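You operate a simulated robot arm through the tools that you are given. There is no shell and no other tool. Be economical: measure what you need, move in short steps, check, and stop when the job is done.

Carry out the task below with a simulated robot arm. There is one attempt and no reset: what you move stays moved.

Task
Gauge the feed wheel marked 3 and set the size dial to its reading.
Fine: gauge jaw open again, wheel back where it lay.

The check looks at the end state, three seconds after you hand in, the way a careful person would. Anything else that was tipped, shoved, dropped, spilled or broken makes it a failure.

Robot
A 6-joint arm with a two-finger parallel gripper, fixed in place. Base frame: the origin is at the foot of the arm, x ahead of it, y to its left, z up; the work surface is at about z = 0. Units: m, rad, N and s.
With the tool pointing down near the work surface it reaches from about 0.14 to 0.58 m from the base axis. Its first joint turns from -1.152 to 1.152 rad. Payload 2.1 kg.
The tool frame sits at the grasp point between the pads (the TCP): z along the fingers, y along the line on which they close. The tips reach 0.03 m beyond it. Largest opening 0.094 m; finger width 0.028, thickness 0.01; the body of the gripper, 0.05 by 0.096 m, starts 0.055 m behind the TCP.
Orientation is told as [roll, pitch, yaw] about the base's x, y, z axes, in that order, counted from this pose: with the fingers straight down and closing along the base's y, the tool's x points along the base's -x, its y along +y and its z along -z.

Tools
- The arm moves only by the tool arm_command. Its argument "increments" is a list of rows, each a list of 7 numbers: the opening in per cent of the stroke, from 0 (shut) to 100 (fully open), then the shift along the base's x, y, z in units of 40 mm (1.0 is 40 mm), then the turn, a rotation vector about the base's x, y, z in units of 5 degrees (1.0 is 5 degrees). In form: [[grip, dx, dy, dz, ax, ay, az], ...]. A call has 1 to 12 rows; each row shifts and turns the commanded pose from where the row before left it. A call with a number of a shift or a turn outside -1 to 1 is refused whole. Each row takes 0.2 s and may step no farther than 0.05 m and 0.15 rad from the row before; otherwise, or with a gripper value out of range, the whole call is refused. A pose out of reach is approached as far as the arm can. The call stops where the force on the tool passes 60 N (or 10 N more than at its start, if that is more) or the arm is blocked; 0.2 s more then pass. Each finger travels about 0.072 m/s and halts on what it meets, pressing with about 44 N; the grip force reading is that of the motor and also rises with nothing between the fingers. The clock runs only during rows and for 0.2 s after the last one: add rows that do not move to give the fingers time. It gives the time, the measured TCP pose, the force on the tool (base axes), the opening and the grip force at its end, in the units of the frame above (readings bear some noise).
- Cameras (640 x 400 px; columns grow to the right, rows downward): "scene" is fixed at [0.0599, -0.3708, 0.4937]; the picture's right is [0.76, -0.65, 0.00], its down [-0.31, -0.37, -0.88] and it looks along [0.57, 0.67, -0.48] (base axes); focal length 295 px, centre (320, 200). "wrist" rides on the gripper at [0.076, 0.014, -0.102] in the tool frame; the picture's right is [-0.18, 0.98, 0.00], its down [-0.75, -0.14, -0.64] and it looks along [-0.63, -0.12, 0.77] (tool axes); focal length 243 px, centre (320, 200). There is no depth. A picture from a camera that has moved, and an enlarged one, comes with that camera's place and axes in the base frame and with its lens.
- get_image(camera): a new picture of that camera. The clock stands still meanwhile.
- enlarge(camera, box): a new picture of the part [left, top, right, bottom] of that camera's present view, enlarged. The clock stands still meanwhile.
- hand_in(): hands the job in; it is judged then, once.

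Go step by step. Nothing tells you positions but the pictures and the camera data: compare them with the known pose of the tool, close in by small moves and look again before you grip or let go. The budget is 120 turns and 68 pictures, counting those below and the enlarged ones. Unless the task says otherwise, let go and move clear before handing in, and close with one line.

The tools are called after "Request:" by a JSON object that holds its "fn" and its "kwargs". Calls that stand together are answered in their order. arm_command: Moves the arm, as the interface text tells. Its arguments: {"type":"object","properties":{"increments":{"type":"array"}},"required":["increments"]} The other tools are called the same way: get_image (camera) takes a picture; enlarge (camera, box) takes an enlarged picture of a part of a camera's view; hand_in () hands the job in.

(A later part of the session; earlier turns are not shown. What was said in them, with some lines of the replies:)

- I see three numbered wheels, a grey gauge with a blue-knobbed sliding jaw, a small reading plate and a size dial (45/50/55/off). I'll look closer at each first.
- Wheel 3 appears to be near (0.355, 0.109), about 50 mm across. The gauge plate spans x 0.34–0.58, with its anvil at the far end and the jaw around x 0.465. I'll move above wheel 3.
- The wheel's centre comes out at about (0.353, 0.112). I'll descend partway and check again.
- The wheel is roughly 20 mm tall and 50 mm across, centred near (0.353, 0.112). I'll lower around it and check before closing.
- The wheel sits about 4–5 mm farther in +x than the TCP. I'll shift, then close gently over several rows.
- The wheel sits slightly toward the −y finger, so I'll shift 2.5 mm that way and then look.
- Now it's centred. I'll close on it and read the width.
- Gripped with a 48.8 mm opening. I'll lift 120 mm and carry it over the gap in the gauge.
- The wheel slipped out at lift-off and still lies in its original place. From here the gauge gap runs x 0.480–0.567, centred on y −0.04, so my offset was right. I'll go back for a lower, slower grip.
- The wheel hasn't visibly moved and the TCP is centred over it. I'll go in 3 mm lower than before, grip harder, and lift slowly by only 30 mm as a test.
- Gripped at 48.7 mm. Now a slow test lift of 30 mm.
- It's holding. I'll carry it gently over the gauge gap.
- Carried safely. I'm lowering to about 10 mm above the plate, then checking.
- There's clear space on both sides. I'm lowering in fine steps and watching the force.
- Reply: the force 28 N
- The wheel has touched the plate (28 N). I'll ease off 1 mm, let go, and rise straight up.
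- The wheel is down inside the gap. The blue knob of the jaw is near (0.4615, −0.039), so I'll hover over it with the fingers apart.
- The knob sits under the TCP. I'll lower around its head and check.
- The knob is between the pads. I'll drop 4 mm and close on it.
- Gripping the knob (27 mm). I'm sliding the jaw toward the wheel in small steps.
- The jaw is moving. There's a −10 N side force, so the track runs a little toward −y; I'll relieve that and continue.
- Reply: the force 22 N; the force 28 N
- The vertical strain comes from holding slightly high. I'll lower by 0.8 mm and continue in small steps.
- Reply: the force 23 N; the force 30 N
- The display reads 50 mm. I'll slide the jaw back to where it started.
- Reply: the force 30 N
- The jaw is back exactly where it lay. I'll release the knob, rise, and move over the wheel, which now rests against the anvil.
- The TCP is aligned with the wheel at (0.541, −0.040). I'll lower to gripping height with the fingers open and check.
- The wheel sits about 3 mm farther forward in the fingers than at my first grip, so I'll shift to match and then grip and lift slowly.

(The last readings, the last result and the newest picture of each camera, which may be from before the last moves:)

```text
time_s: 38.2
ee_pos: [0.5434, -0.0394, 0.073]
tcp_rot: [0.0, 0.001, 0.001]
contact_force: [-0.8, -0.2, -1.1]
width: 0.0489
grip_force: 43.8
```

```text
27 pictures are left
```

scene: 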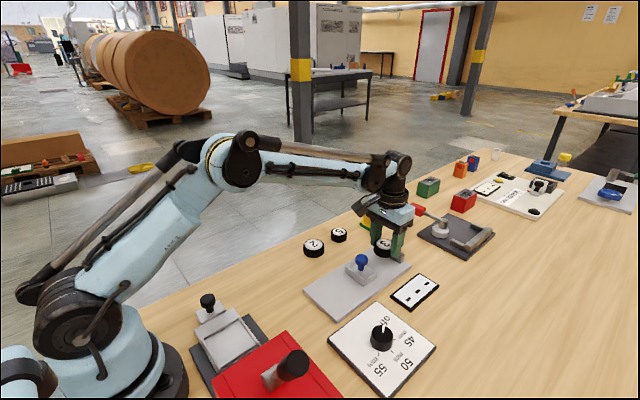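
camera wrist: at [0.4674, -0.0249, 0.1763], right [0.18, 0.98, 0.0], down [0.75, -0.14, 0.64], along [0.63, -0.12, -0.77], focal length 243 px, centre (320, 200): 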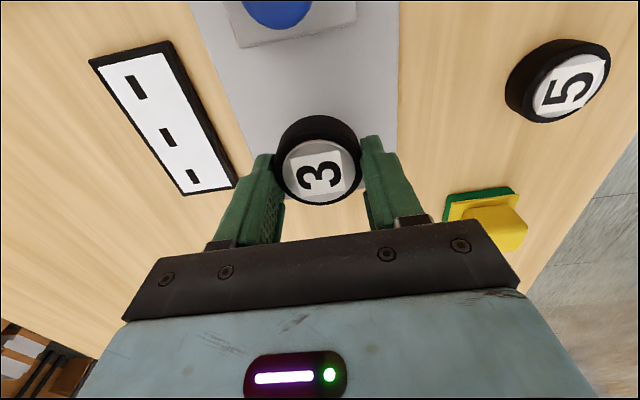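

Held just as before. I'll lift and carry it home along the reverse path.

Request:
{"fn": "arm_command", "kwargs": {"increments": [[25, 0, 0, 0.3, 0, 0, 0], [25, 0, 0, 0.45, 0, 0, 0], [25, 0, 0, 0.5, 0, 0, 0], [25, 0, 0, 0.45, 0, 0, 0], [25, 0, 0, 0.3, 0, 0, 0], [25, -0.2, 0.15, 0, 0, 0, 0], [25, -0.4, 0.35, 0, 0, 0, 0], [25, -0.4, 0.35, 0, 0, 0, 0], [25, -0.4, 0.35, 0, 0, 0, 0], [25, -0.4, 0.35, 0, 0, 0, 0], [25, -0.4, 0.3, 0, 0, 0, 0]]}}

Request:
{"fn": "arm_command", "kwargs": {"increments": [[25, -0.4, 0.35, 0, 0, 0, 0], [25, -0.4, 0.35, 0, 0, 0, 0], [25, -0.4, 0.35, 0, 0, 0, 0], [25, -0.4, 0.3, 0, 0, 0, 0], [25, -0.4, 0.3, 0, 0, 0, 0], [25, -0.44, 0.25, 0, 0, 0, 0], [25, 0, 0, -0.3, 0, 0, 0], [25, 0, 0, -0.5, 0, 0, 0], [25, 0, 0, -0.6, 0, 0, 0], [25, 0, 0, -0.6, 0, 0, 0], [25, 0, 0, -0.5, 0, 0, 0], [25, 0, 0, -0.3, 0, 0, 0]]}}

Request:
{"fn": "enlarge", "kwargs": {"camera": "scene", "box": [240, 200, 340, 280]}}

```text
time_s: 40.6
ee_pos: [0.4551, 0.0336, 0.152]
tcp_rot: [0.001, -0.001, 0.002]
contact_force: [0.1, 0.0, -1.3]
width: 0.0488
grip_force: 44.2
```

```text
time_s: 43.2
ee_pos: [0.3576, 0.1096, 0.0389]
tcp_rot: [0.0, 0.0, -0.002]
contact_force: [0.1, -0.7, -0.7]
width: 0.0487
grip_force: 44.0
```

```text
5.00 times, centred on (290, 240) of scene
camera zoom: at [0.0599, -0.3708, 0.4937], right [0.76, -0.65, 0.0], down [-0.31, -0.37, -0.88], along [0.57, 0.67, -0.48], focal length 1476 px, centre (470, 0)
```

zoom: 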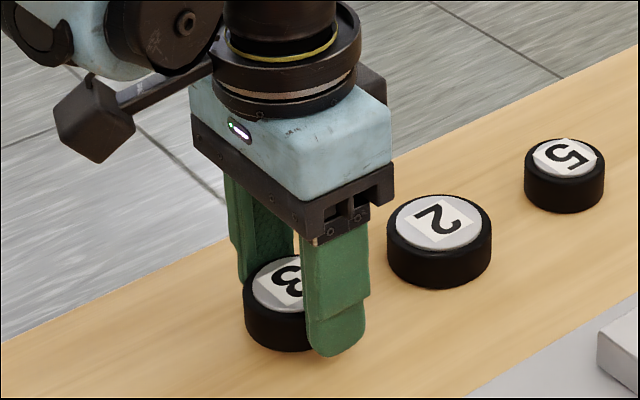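

Request:
{"fn": "arm_command", "kwargs": {"increments": [[25, 0, 0, -0.08, 0, 0, 0], [25, 0, 0, -0.04, 0, 0, 0], [25, 0, 0, 0, 0, 0, 0]]}}

Request:
{"fn": "arm_command", "kwargs": {"increments": [[25, 0, 0, -0.04, 0, 0, 0], [25, 0, 0, 0, 0, 0, 0]]}}

```text
time_s: 44.0
ee_pos: [0.3577, 0.1095, 0.0348]
tcp_rot: [0.0, 0.0, 0.001]
contact_force: [0.3, 0.6, -0.9]
width: 0.0485
grip_force: 44.1
```

```text
time_s: 44.6
ee_pos: [0.3571, 0.1094, 0.0336]
tcp_rot: [0.001, 0.0, -0.001]
contact_force: [-0.6, -0.1, -2.0]
width: 0.0486
grip_force: 44.0
```

Request:
{"fn": "arm_command", "kwargs": {"increments": [[25, 0, 0, -0.025, 0, 0, 0], [25, 0, 0, 0, 0, 0, 0]]}}

Request:
{"fn": "enlarge", "kwargs": {"camera": "scene", "box": [240, 200, 340, 280]}}

```text
time_s: 45.2
ee_pos: [0.3572, 0.1103, 0.0317]
tcp_rot: [-0.001, 0.0, 0.001]
contact_force: [0.2, -0.3, -1.1]
width: 0.0488
grip_force: 44.4
```

```text
5.00 times, centred on (290, 240) of scene
camera zoom: at [0.0599, -0.3708, 0.4937], right [0.76, -0.65, 0.0], down [-0.31, -0.37, -0.88], along [0.57, 0.67, -0.48], focal length 1476 px, centre (470, 0)
```

zoom: 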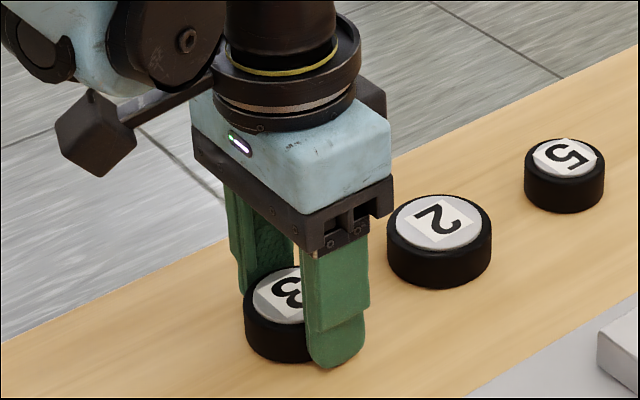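

Request:
{"fn": "arm_command", "kwargs": {"increments": [[25, 0, 0, -0.025, 0, 0, 0], [25, 0, 0, 0, 0, 0, 0]]}}

```text
time_s: 45.8
ee_pos: [0.3567, 0.1093, 0.0322]
tcp_rot: [0.0, 0.001, 0.0]
contact_force: [0.4, 0.0, -1.1]
width: 0.0485
grip_force: 43.5
```

Request:
{"fn": "arm_command", "kwargs": {"increments": [[25, 0, 0, -0.02, 0, 0, 0], [25, 0, 0, 0, 0, 0, 0]]}}

```text
time_s: 46.4
ee_pos: [0.3581, 0.1097, 0.0329]
tcp_rot: [-0.003, 0.001, 0.0]
contact_force: [-0.5, -2.3, 19.7]
width: 0.0485
grip_force: 43.8
```

It has touched the table. Releasing gently and rising.

Request:
{"fn": "arm_command", "kwargs": {"increments": [[25, 0, 0, 0.015, 0, 0, 0], [45, 0, 0, 0, 0, 0, 0], [56, 0, 0, 0, 0, 0, 0], [70, 0, 0, 0, 0, 0, 0], [80, 0, 0, 0, 0, 0, 0], [80, 0, 0, 0.3, 0, 0, 0], [80, 0, 0, 0.8, 0, 0, 0], [80, 0, 0, 1, 0, 0, 0], [80, 0, 0, 0.9, 0, 0, 0], [80, 0, 0, 0, 0, 0, 0]]}}

Request:
{"fn": "get_image", "kwargs": {"camera": "wrist"}}

Request:
{"fn": "enlarge", "kwargs": {"camera": "scene", "box": [260, 200, 450, 320]}}

```text
time_s: 48.6
ee_pos: [0.3583, 0.1112, 0.1507]
tcp_rot: [0.002, 0.0, 0.001]
contact_force: [0.0, -0.3, 0.7]
width: 0.0752
grip_force: 0.0
```

```text
24 pictures are left
camera wrist: at [0.2819, 0.1255, 0.2555], right [0.18, 0.98, 0.0], down [0.75, -0.14, 0.64], along [0.63, -0.12, -0.77], focal length 243 px, centre (320, 200)
```

wrist: 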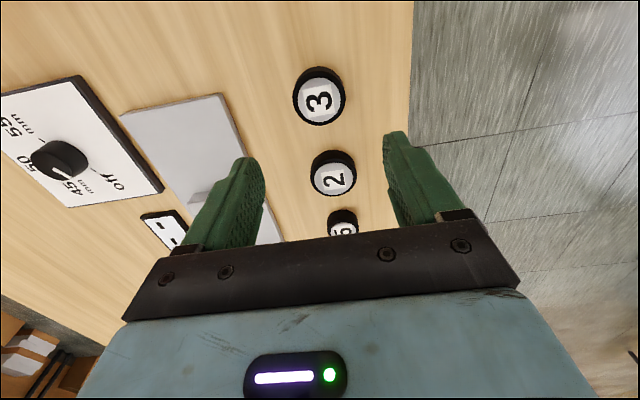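

```text
3.33 times, centred on (355, 260) of scene
camera zoom: at [0.0599, -0.3708, 0.4937], right [0.76, -0.65, 0.0], down [-0.31, -0.37, -0.88], along [0.57, 0.67, -0.48], focal length 984 px, centre (203, 0)
```

zoom: 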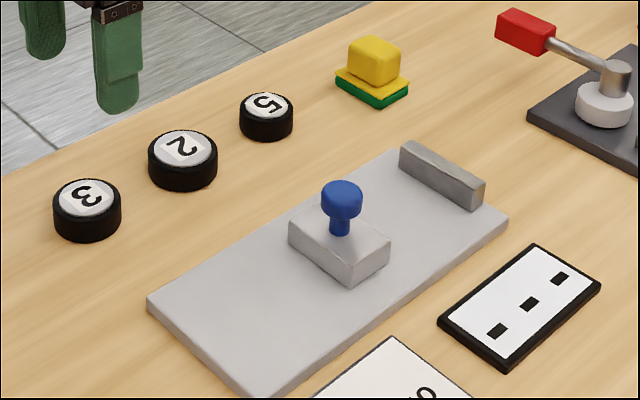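

Wheel 3 and the jaw look identical to the starting picture. Next I go over to the dial for a closer look.

Request:
{"fn": "arm_command", "kwargs": {"increments": [[80, 0, -0.9, 0, 0, 0, 0], [80, 0, -0.9, 0, 0, 0, 0], [80, 0, -0.9, 0, 0, 0, 0], [80, 0, -0.9, 0, 0, 0, 0], [80, 0, -0.9, 0, 0, 0, 0], [80, 0, -0.9, 0, 0, 0, 0], [80, 0, -0.9, 0, 0, 0, 0], [80, 0, -0.9, 0, 0, 0, 0], [80, 0, 0, 0, 0, 0, 0]]}}

Request:
{"fn": "get_image", "kwargs": {"camera": "wrist"}}

Request:
{"fn": "enlarge", "kwargs": {"camera": "wrist", "box": [240, 20, 440, 180]}}

```text
time_s: 50.6
ee_pos: [0.3589, -0.1783, 0.1526]
tcp_rot: [0.0, 0.0, 0.0]
contact_force: [0.4, -0.5, 0.2]
width: 0.0752
grip_force: 0.1
```

```text
22 pictures are left
camera wrist: at [0.2822, -0.1635, 0.2561], right [0.18, 0.98, 0.0], down [0.75, -0.14, 0.64], along [0.63, -0.12, -0.77], focal length 243 px, centre (320, 200)
```

wrist: 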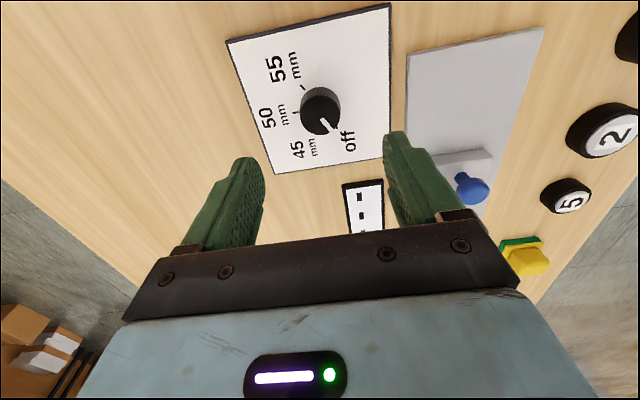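

```text
2.50 times, centred on (340, 100) of wrist
camera zoom: at [0.2822, -0.1635, 0.2561], right [0.18, 0.98, 0.0], down [0.75, -0.14, 0.64], along [0.63, -0.12, -0.77], focal length 606 px, centre (270, 450)
```

zoom: 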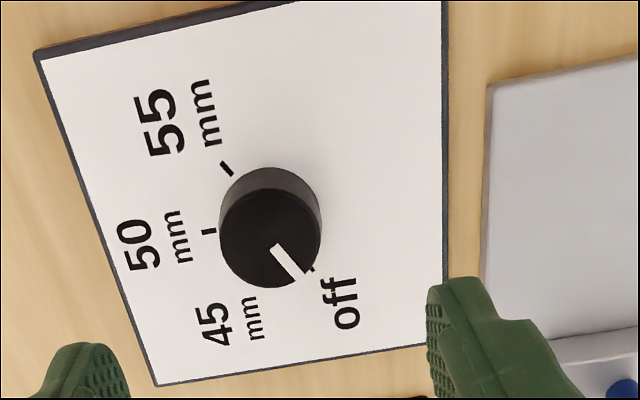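

The dial knob is at about (0.363, −0.180), 36 mm across. Seen from above, "off" is near +32° and "50" near −87°, about 120° clockwise. I'll pre-turn the gripper +60° above the knob so that one grip covers the turn.

Request:
{"fn": "arm_command", "kwargs": {"increments": [[80, 0.13, -0.06, 0, 0, 0, 1], [80, 0, 0, 0, 0, 0, 1], [80, 0, 0, 0, 0, 0, 1], [80, 0, 0, 0, 0, 0, 1], [80, 0, 0, 0, 0, 0, 1], [80, 0, 0, 0, 0, 0, 1], [80, 0, 0, 0, 0, 0, 1], [80, 0, 0, 0, 0, 0, 1], [80, 0, 0, 0, 0, 0, 1], [80, 0, 0, 0, 0, 0, 1], [80, 0, 0, 0, 0, 0, 1], [80, 0, 0, 0, 0, 0, 1]]}}

Request:
{"fn": "arm_command", "kwargs": {"increments": [[80, 0, 0, -0.8, 0, 0, 0], [80, 0, 0, -0.8, 0, 0, 0], [80, 0, 0, 0, 0, 0, 0]]}}

Request:
{"fn": "get_image", "kwargs": {"camera": "wrist"}}

Request:
{"fn": "get_image", "kwargs": {"camera": "scene"}}

```text
time_s: 53.2
ee_pos: [0.363, -0.1806, 0.1521]
tcp_rot: [0.0, -0.002, 1.048]
contact_force: [-0.2, 0.2, -0.6]
width: 0.0754
grip_force: 0.0
```

```text
time_s: 54.0
ee_pos: [0.3626, -0.1805, 0.0872]
tcp_rot: [0.0, 0.0, 1.046]
contact_force: [-0.3, -0.9, -1.0]
width: 0.0752
grip_force: 0.1
```

```text
20 pictures are left
camera wrist: at [0.3125, -0.2383, 0.1906], right [-0.76, 0.65, 0.0], down [0.5, 0.58, 0.64], along [0.42, 0.49, -0.77], focal length 243 px, centre (320, 200)
```

wrist: 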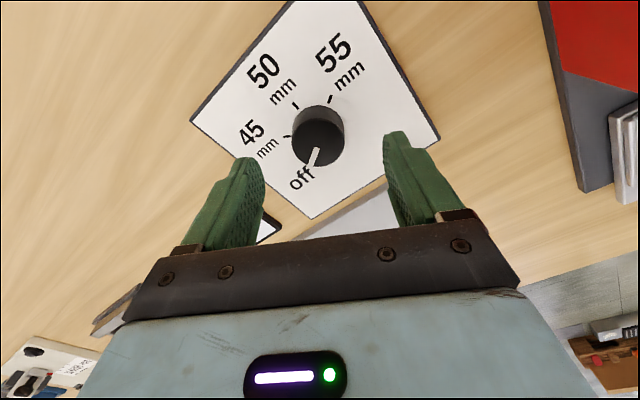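

```text
19 pictures are left
```

scene: 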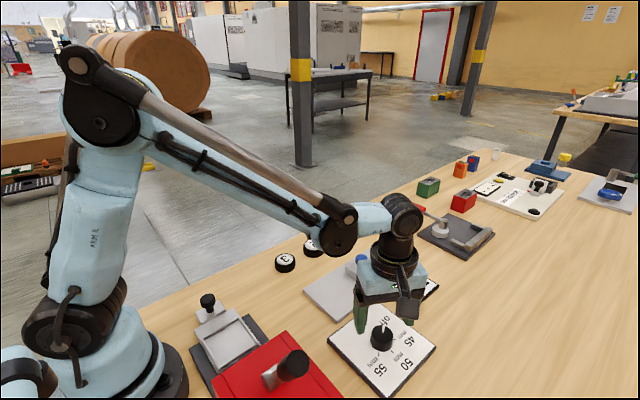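

The knob is well centred between the fingers. I'll lower around it and check the centring.

Request:
{"fn": "arm_command", "kwargs": {"increments": [[80, -0.03, -0.02, -0.5, 0, 0, 0], [80, 0, 0, -0.4, 0, 0, 0], [65, 0, 0, 0, 0, 0, 0], [55, 0, 0, 0, 0, 0, 0]]}}

Request:
{"fn": "enlarge", "kwargs": {"camera": "wrist", "box": [220, 80, 420, 240]}}

Request:
{"fn": "enlarge", "kwargs": {"camera": "scene", "box": [310, 270, 470, 400]}}

```text
time_s: 55.0
ee_pos: [0.3611, -0.1809, 0.0519]
tcp_rot: [0.001, -0.001, 1.046]
contact_force: [0.3, -0.3, 0.3]
width: 0.0518
grip_force: 0.1
```

```text
2.50 times, centred on (320, 160) of wrist
camera zoom: at [0.3113, -0.2386, 0.1547], right [-0.76, 0.65, 0.0], down [0.5, 0.58, 0.64], along [0.42, 0.49, -0.77], focal length 606 px, centre (320, 300)
```

zoom: 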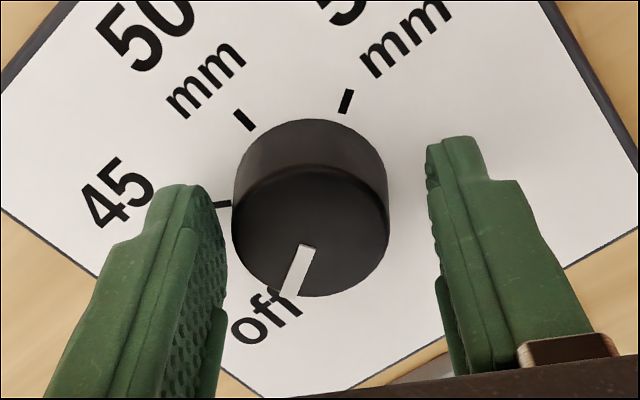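

```text
3.08 times, centred on (390, 335) of scene
camera zoom: at [0.0599, -0.3708, 0.4937], right [0.76, -0.65, 0.0], down [-0.31, -0.37, -0.88], along [0.57, 0.67, -0.48], focal length 908 px, centre (105, -215)
```

zoom: 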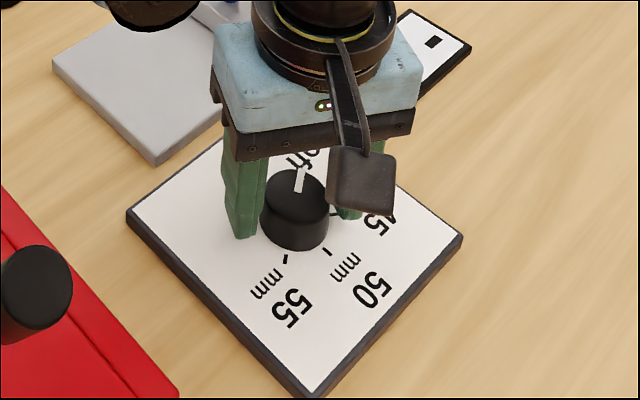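

Nearly centred. I'll nudge 1.5 mm and close on the knob, then turn clockwise 60° and check.

Request:
{"fn": "arm_command", "kwargs": {"increments": [[52, 0.03, -0.025, 0, 0, 0, 0], [40, 0, 0, 0, 0, 0, 0], [25, 0, 0, 0, 0, 0, 0], [25, 0, 0, 0, 0, 0, 0], [25, 0, 0, 0, 0, 0, 0]]}}

Request:
{"fn": "arm_command", "kwargs": {"increments": [[25, 0, 0, 0, 0, 0, -0.5], [25, 0, 0, 0, 0, 0, -1], [25, 0, 0, 0, 0, 0, -1], [25, 0, 0, 0, 0, 0, -1], [25, 0, 0, 0, 0, 0, -0.5], [25, 0, 0, 0, 0, 0, 0]]}}

Request:
{"fn": "enlarge", "kwargs": {"camera": "wrist", "box": [220, 80, 420, 240]}}

```text
time_s: 56.2
ee_pos: [0.3642, -0.1818, 0.0515]
tcp_rot: [-0.001, -0.001, 1.047]
contact_force: [14.1, -8.5, -5.6]
width: 0.0384
grip_force: 44.8
```

```text
time_s: 57.6
ee_pos: [0.3629, -0.1813, 0.0506]
tcp_rot: [0.002, 0.0, 0.697]
contact_force: [6.4, 7.6, 11.6]
width: 0.0381
grip_force: 44.8
```

```text
2.50 times, centred on (320, 160) of wrist
camera zoom: at [0.2955, -0.2192, 0.1549], right [-0.49, 0.87, 0.0], down [0.67, 0.37, 0.64], along [0.56, 0.32, -0.77], focal length 606 px, centre (320, 300)
```

zoom: 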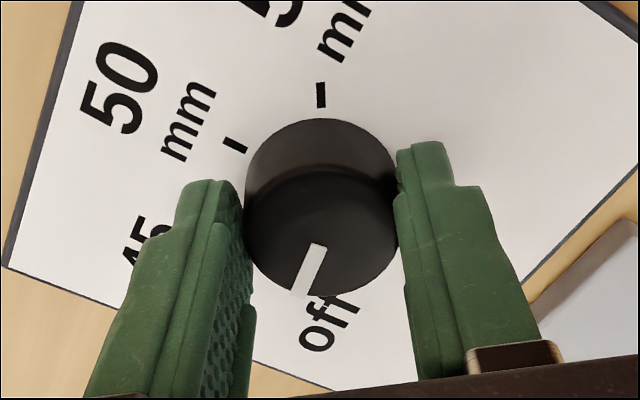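

The knob is turning with the gripper, 20° so far. I'm continuing to a total of −120°.

Request:
{"fn": "arm_command", "kwargs": {"increments": [[25, -0.02, 0.01, 0, 0, 0, -1], [25, 0, 0, 0, 0, 0, -1], [25, 0, 0, 0, 0, 0, -1], [25, 0, 0, 0, 0, 0, -1], [25, 0, 0, 0, 0, 0, -1], [25, 0, 0, 0, 0, 0, -1], [25, 0, 0, 0, 0, 0, -1], [25, 0, 0, 0, 0, 0, -1], [25, 0, 0, 0, 0, 0, -1], [25, 0, 0, 0, 0, 0, -1], [25, 0, 0, 0, 0, 0, 0]]}}

Request:
{"fn": "arm_command", "kwargs": {"increments": [[25, 0, 0, 0, 0, 0, -1], [25, 0, 0, 0, 0, 0, -1], [25, 0, 0, 0, 0, 0, -1], [25, 0, 0, 0, 0, 0, -1], [25, 0, 0, 0, 0, 0, -1], [25, 0, 0, 0, 0, 0, -1], [25, 0, 0, 0, 0, 0, -1], [25, 0, 0, 0, 0, 0, -1], [25, 0, 0, 0, 0, 0, -1], [25, 0, 0, 0, 0, 0, -1], [25, 0, 0, 0, 0, 0, 0]]}}

Request:
{"fn": "enlarge", "kwargs": {"camera": "wrist", "box": [220, 80, 420, 240]}}

Request:
{"fn": "enlarge", "kwargs": {"camera": "scene", "box": [310, 270, 470, 400]}}

```text
time_s: 60.0
ee_pos: [0.3623, -0.1791, 0.0509]
tcp_rot: [0.008, 0.001, -0.175]
contact_force: [-4.5, 29.6, 8.0]
width: 0.0383
grip_force: 44.8
```

```text
time_s: 62.4
ee_pos: [0.3632, -0.1788, 0.0513]
tcp_rot: [0.009, 0.006, -1.045]
contact_force: [5.4, 32.7, 2.7]
width: 0.0379
grip_force: 44.9
```

```text
2.50 times, centred on (320, 160) of wrist
camera zoom: at [0.3377, -0.1059, 0.1557], right [0.94, 0.33, 0.01], down [0.25, -0.73, 0.64], along [0.22, -0.6, -0.77], focal length 606 px, centre (320, 300)
```

zoom: 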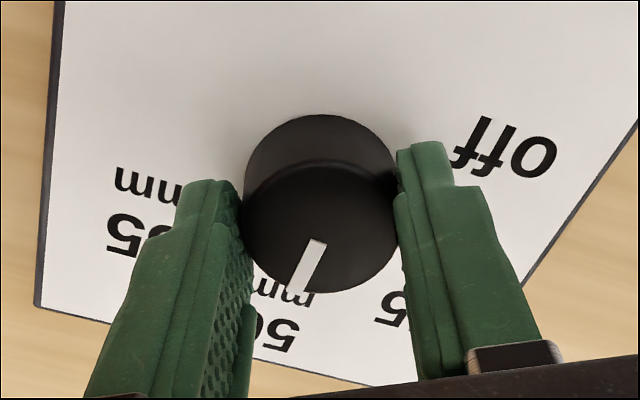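

```text
3.08 times, centred on (390, 335) of scene
camera zoom: at [0.0599, -0.3708, 0.4937], right [0.76, -0.65, 0.0], down [-0.31, -0.37, -0.88], along [0.57, 0.67, -0.48], focal length 908 px, centre (105, -215)
```

zoom: 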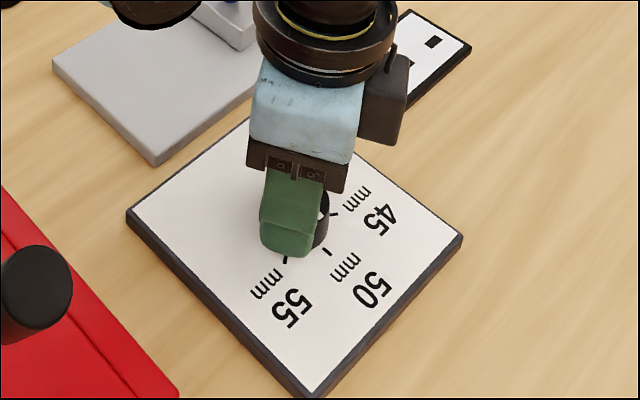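

The pointer appears to face "50". I'll relieve the side force, open, rise and verify.

Request:
{"fn": "arm_command", "kwargs": {"increments": [[25, 0, 0.03, 0, 0, 0, 0], [45, 0, 0, 0, 0, 0, 0], [60, 0, 0, 0, 0, 0, 0], [80, 0, 0, 0, 0, 0, 0], [80, 0, 0, 0.5, 0, 0, 0], [80, 0, 0, 1, 0, 0, 0], [80, 0, 0, 1, 0, 0, 0], [80, 0, 0, 0, 0, 0, 0]]}}

Request:
{"fn": "enlarge", "kwargs": {"camera": "wrist", "box": [200, 20, 440, 190]}}

Request:
{"fn": "enlarge", "kwargs": {"camera": "scene", "box": [310, 270, 470, 400]}}

```text
time_s: 64.2
ee_pos: [0.3613, -0.181, 0.1521]
tcp_rot: [0.0, -0.001, -1.048]
contact_force: [0.0, -0.5, -0.2]
width: 0.0752
grip_force: 0.0
```

```text
2.35 times, centred on (320, 105) of wrist
camera zoom: at [0.3364, -0.1061, 0.255], right [0.94, 0.33, 0.0], down [0.25, -0.72, 0.64], along [0.21, -0.61, -0.77], focal length 571 px, centre (320, 424)
```

zoom: 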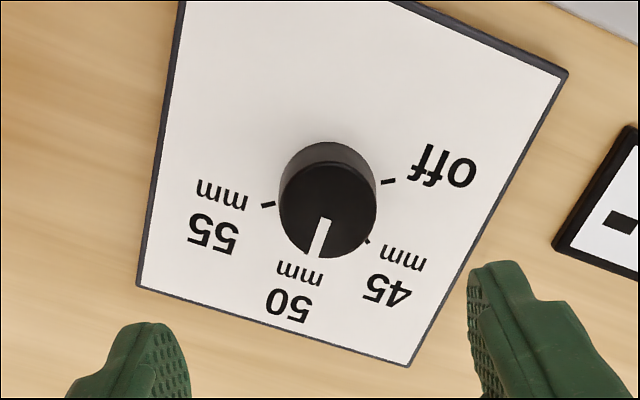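

```text
3.08 times, centred on (390, 335) of scene
camera zoom: at [0.0599, -0.3708, 0.4937], right [0.76, -0.65, 0.0], down [-0.31, -0.37, -0.88], along [0.57, 0.67, -0.48], focal length 908 px, centre (105, -215)
```

zoom: 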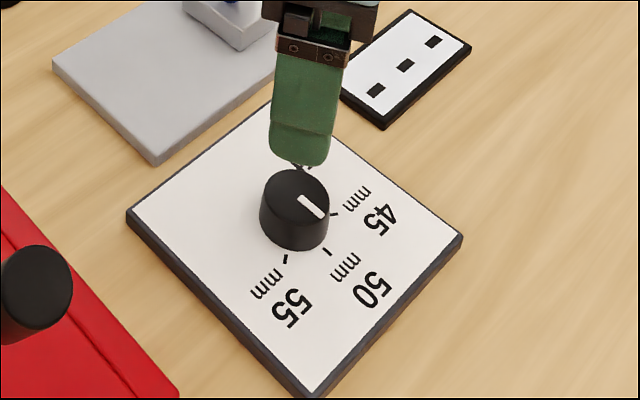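

The pointer is at about −90°, matching the 50 tick. I'll rise a bit more and take a final check of the whole scene.

Request:
{"fn": "arm_command", "kwargs": {"increments": [[80, 0, 0, 1, 0, 0, 0], [80, 0, 0, 1, 0, 0, 0], [80, 0, 0, 0, 0, 0, 0]]}}

Request:
{"fn": "get_image", "kwargs": {"camera": "scene"}}

Request:
{"fn": "enlarge", "kwargs": {"camera": "scene", "box": [260, 200, 450, 320]}}

```text
time_s: 65.0
ee_pos: [0.3634, -0.1803, 0.2309]
tcp_rot: [0.0, 0.0, -1.048]
contact_force: [-0.2, 0.1, -0.5]
width: 0.0752
grip_force: 0.1
```

```text
11 pictures are left
```

scene: 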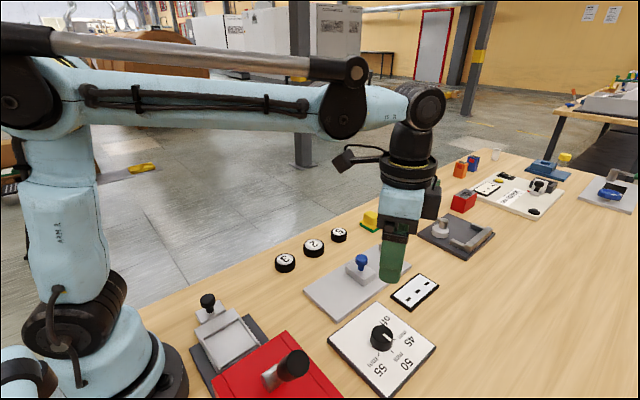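

```text
3.33 times, centred on (355, 260) of scene
camera zoom: at [0.0599, -0.3708, 0.4937], right [0.76, -0.65, 0.0], down [-0.31, -0.37, -0.88], along [0.57, 0.67, -0.48], focal length 984 px, centre (203, 0)
```

zoom: 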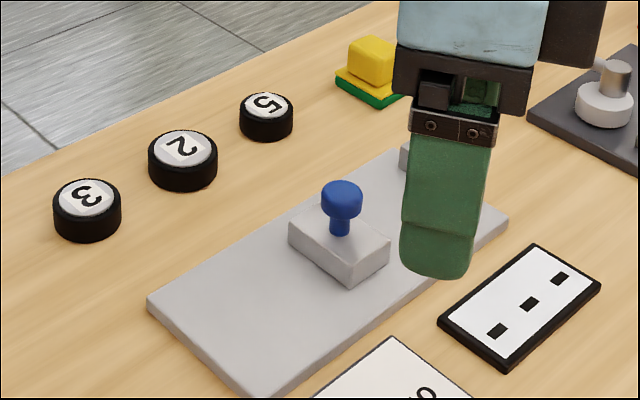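

Everything is where it should be: wheel 3 is home, the jaw is open, the dial is on 50, and the arm is clear. Handing in.

Request:
{"fn": "hand_in", "kwargs": {}}

```text
The job is handed in.
```

Wheel 3 gauged at 50 mm, so I set the size dial to 50, slid the jaw back open and put the wheel back where it lay; it slipped from my first grip but did not visibly move.
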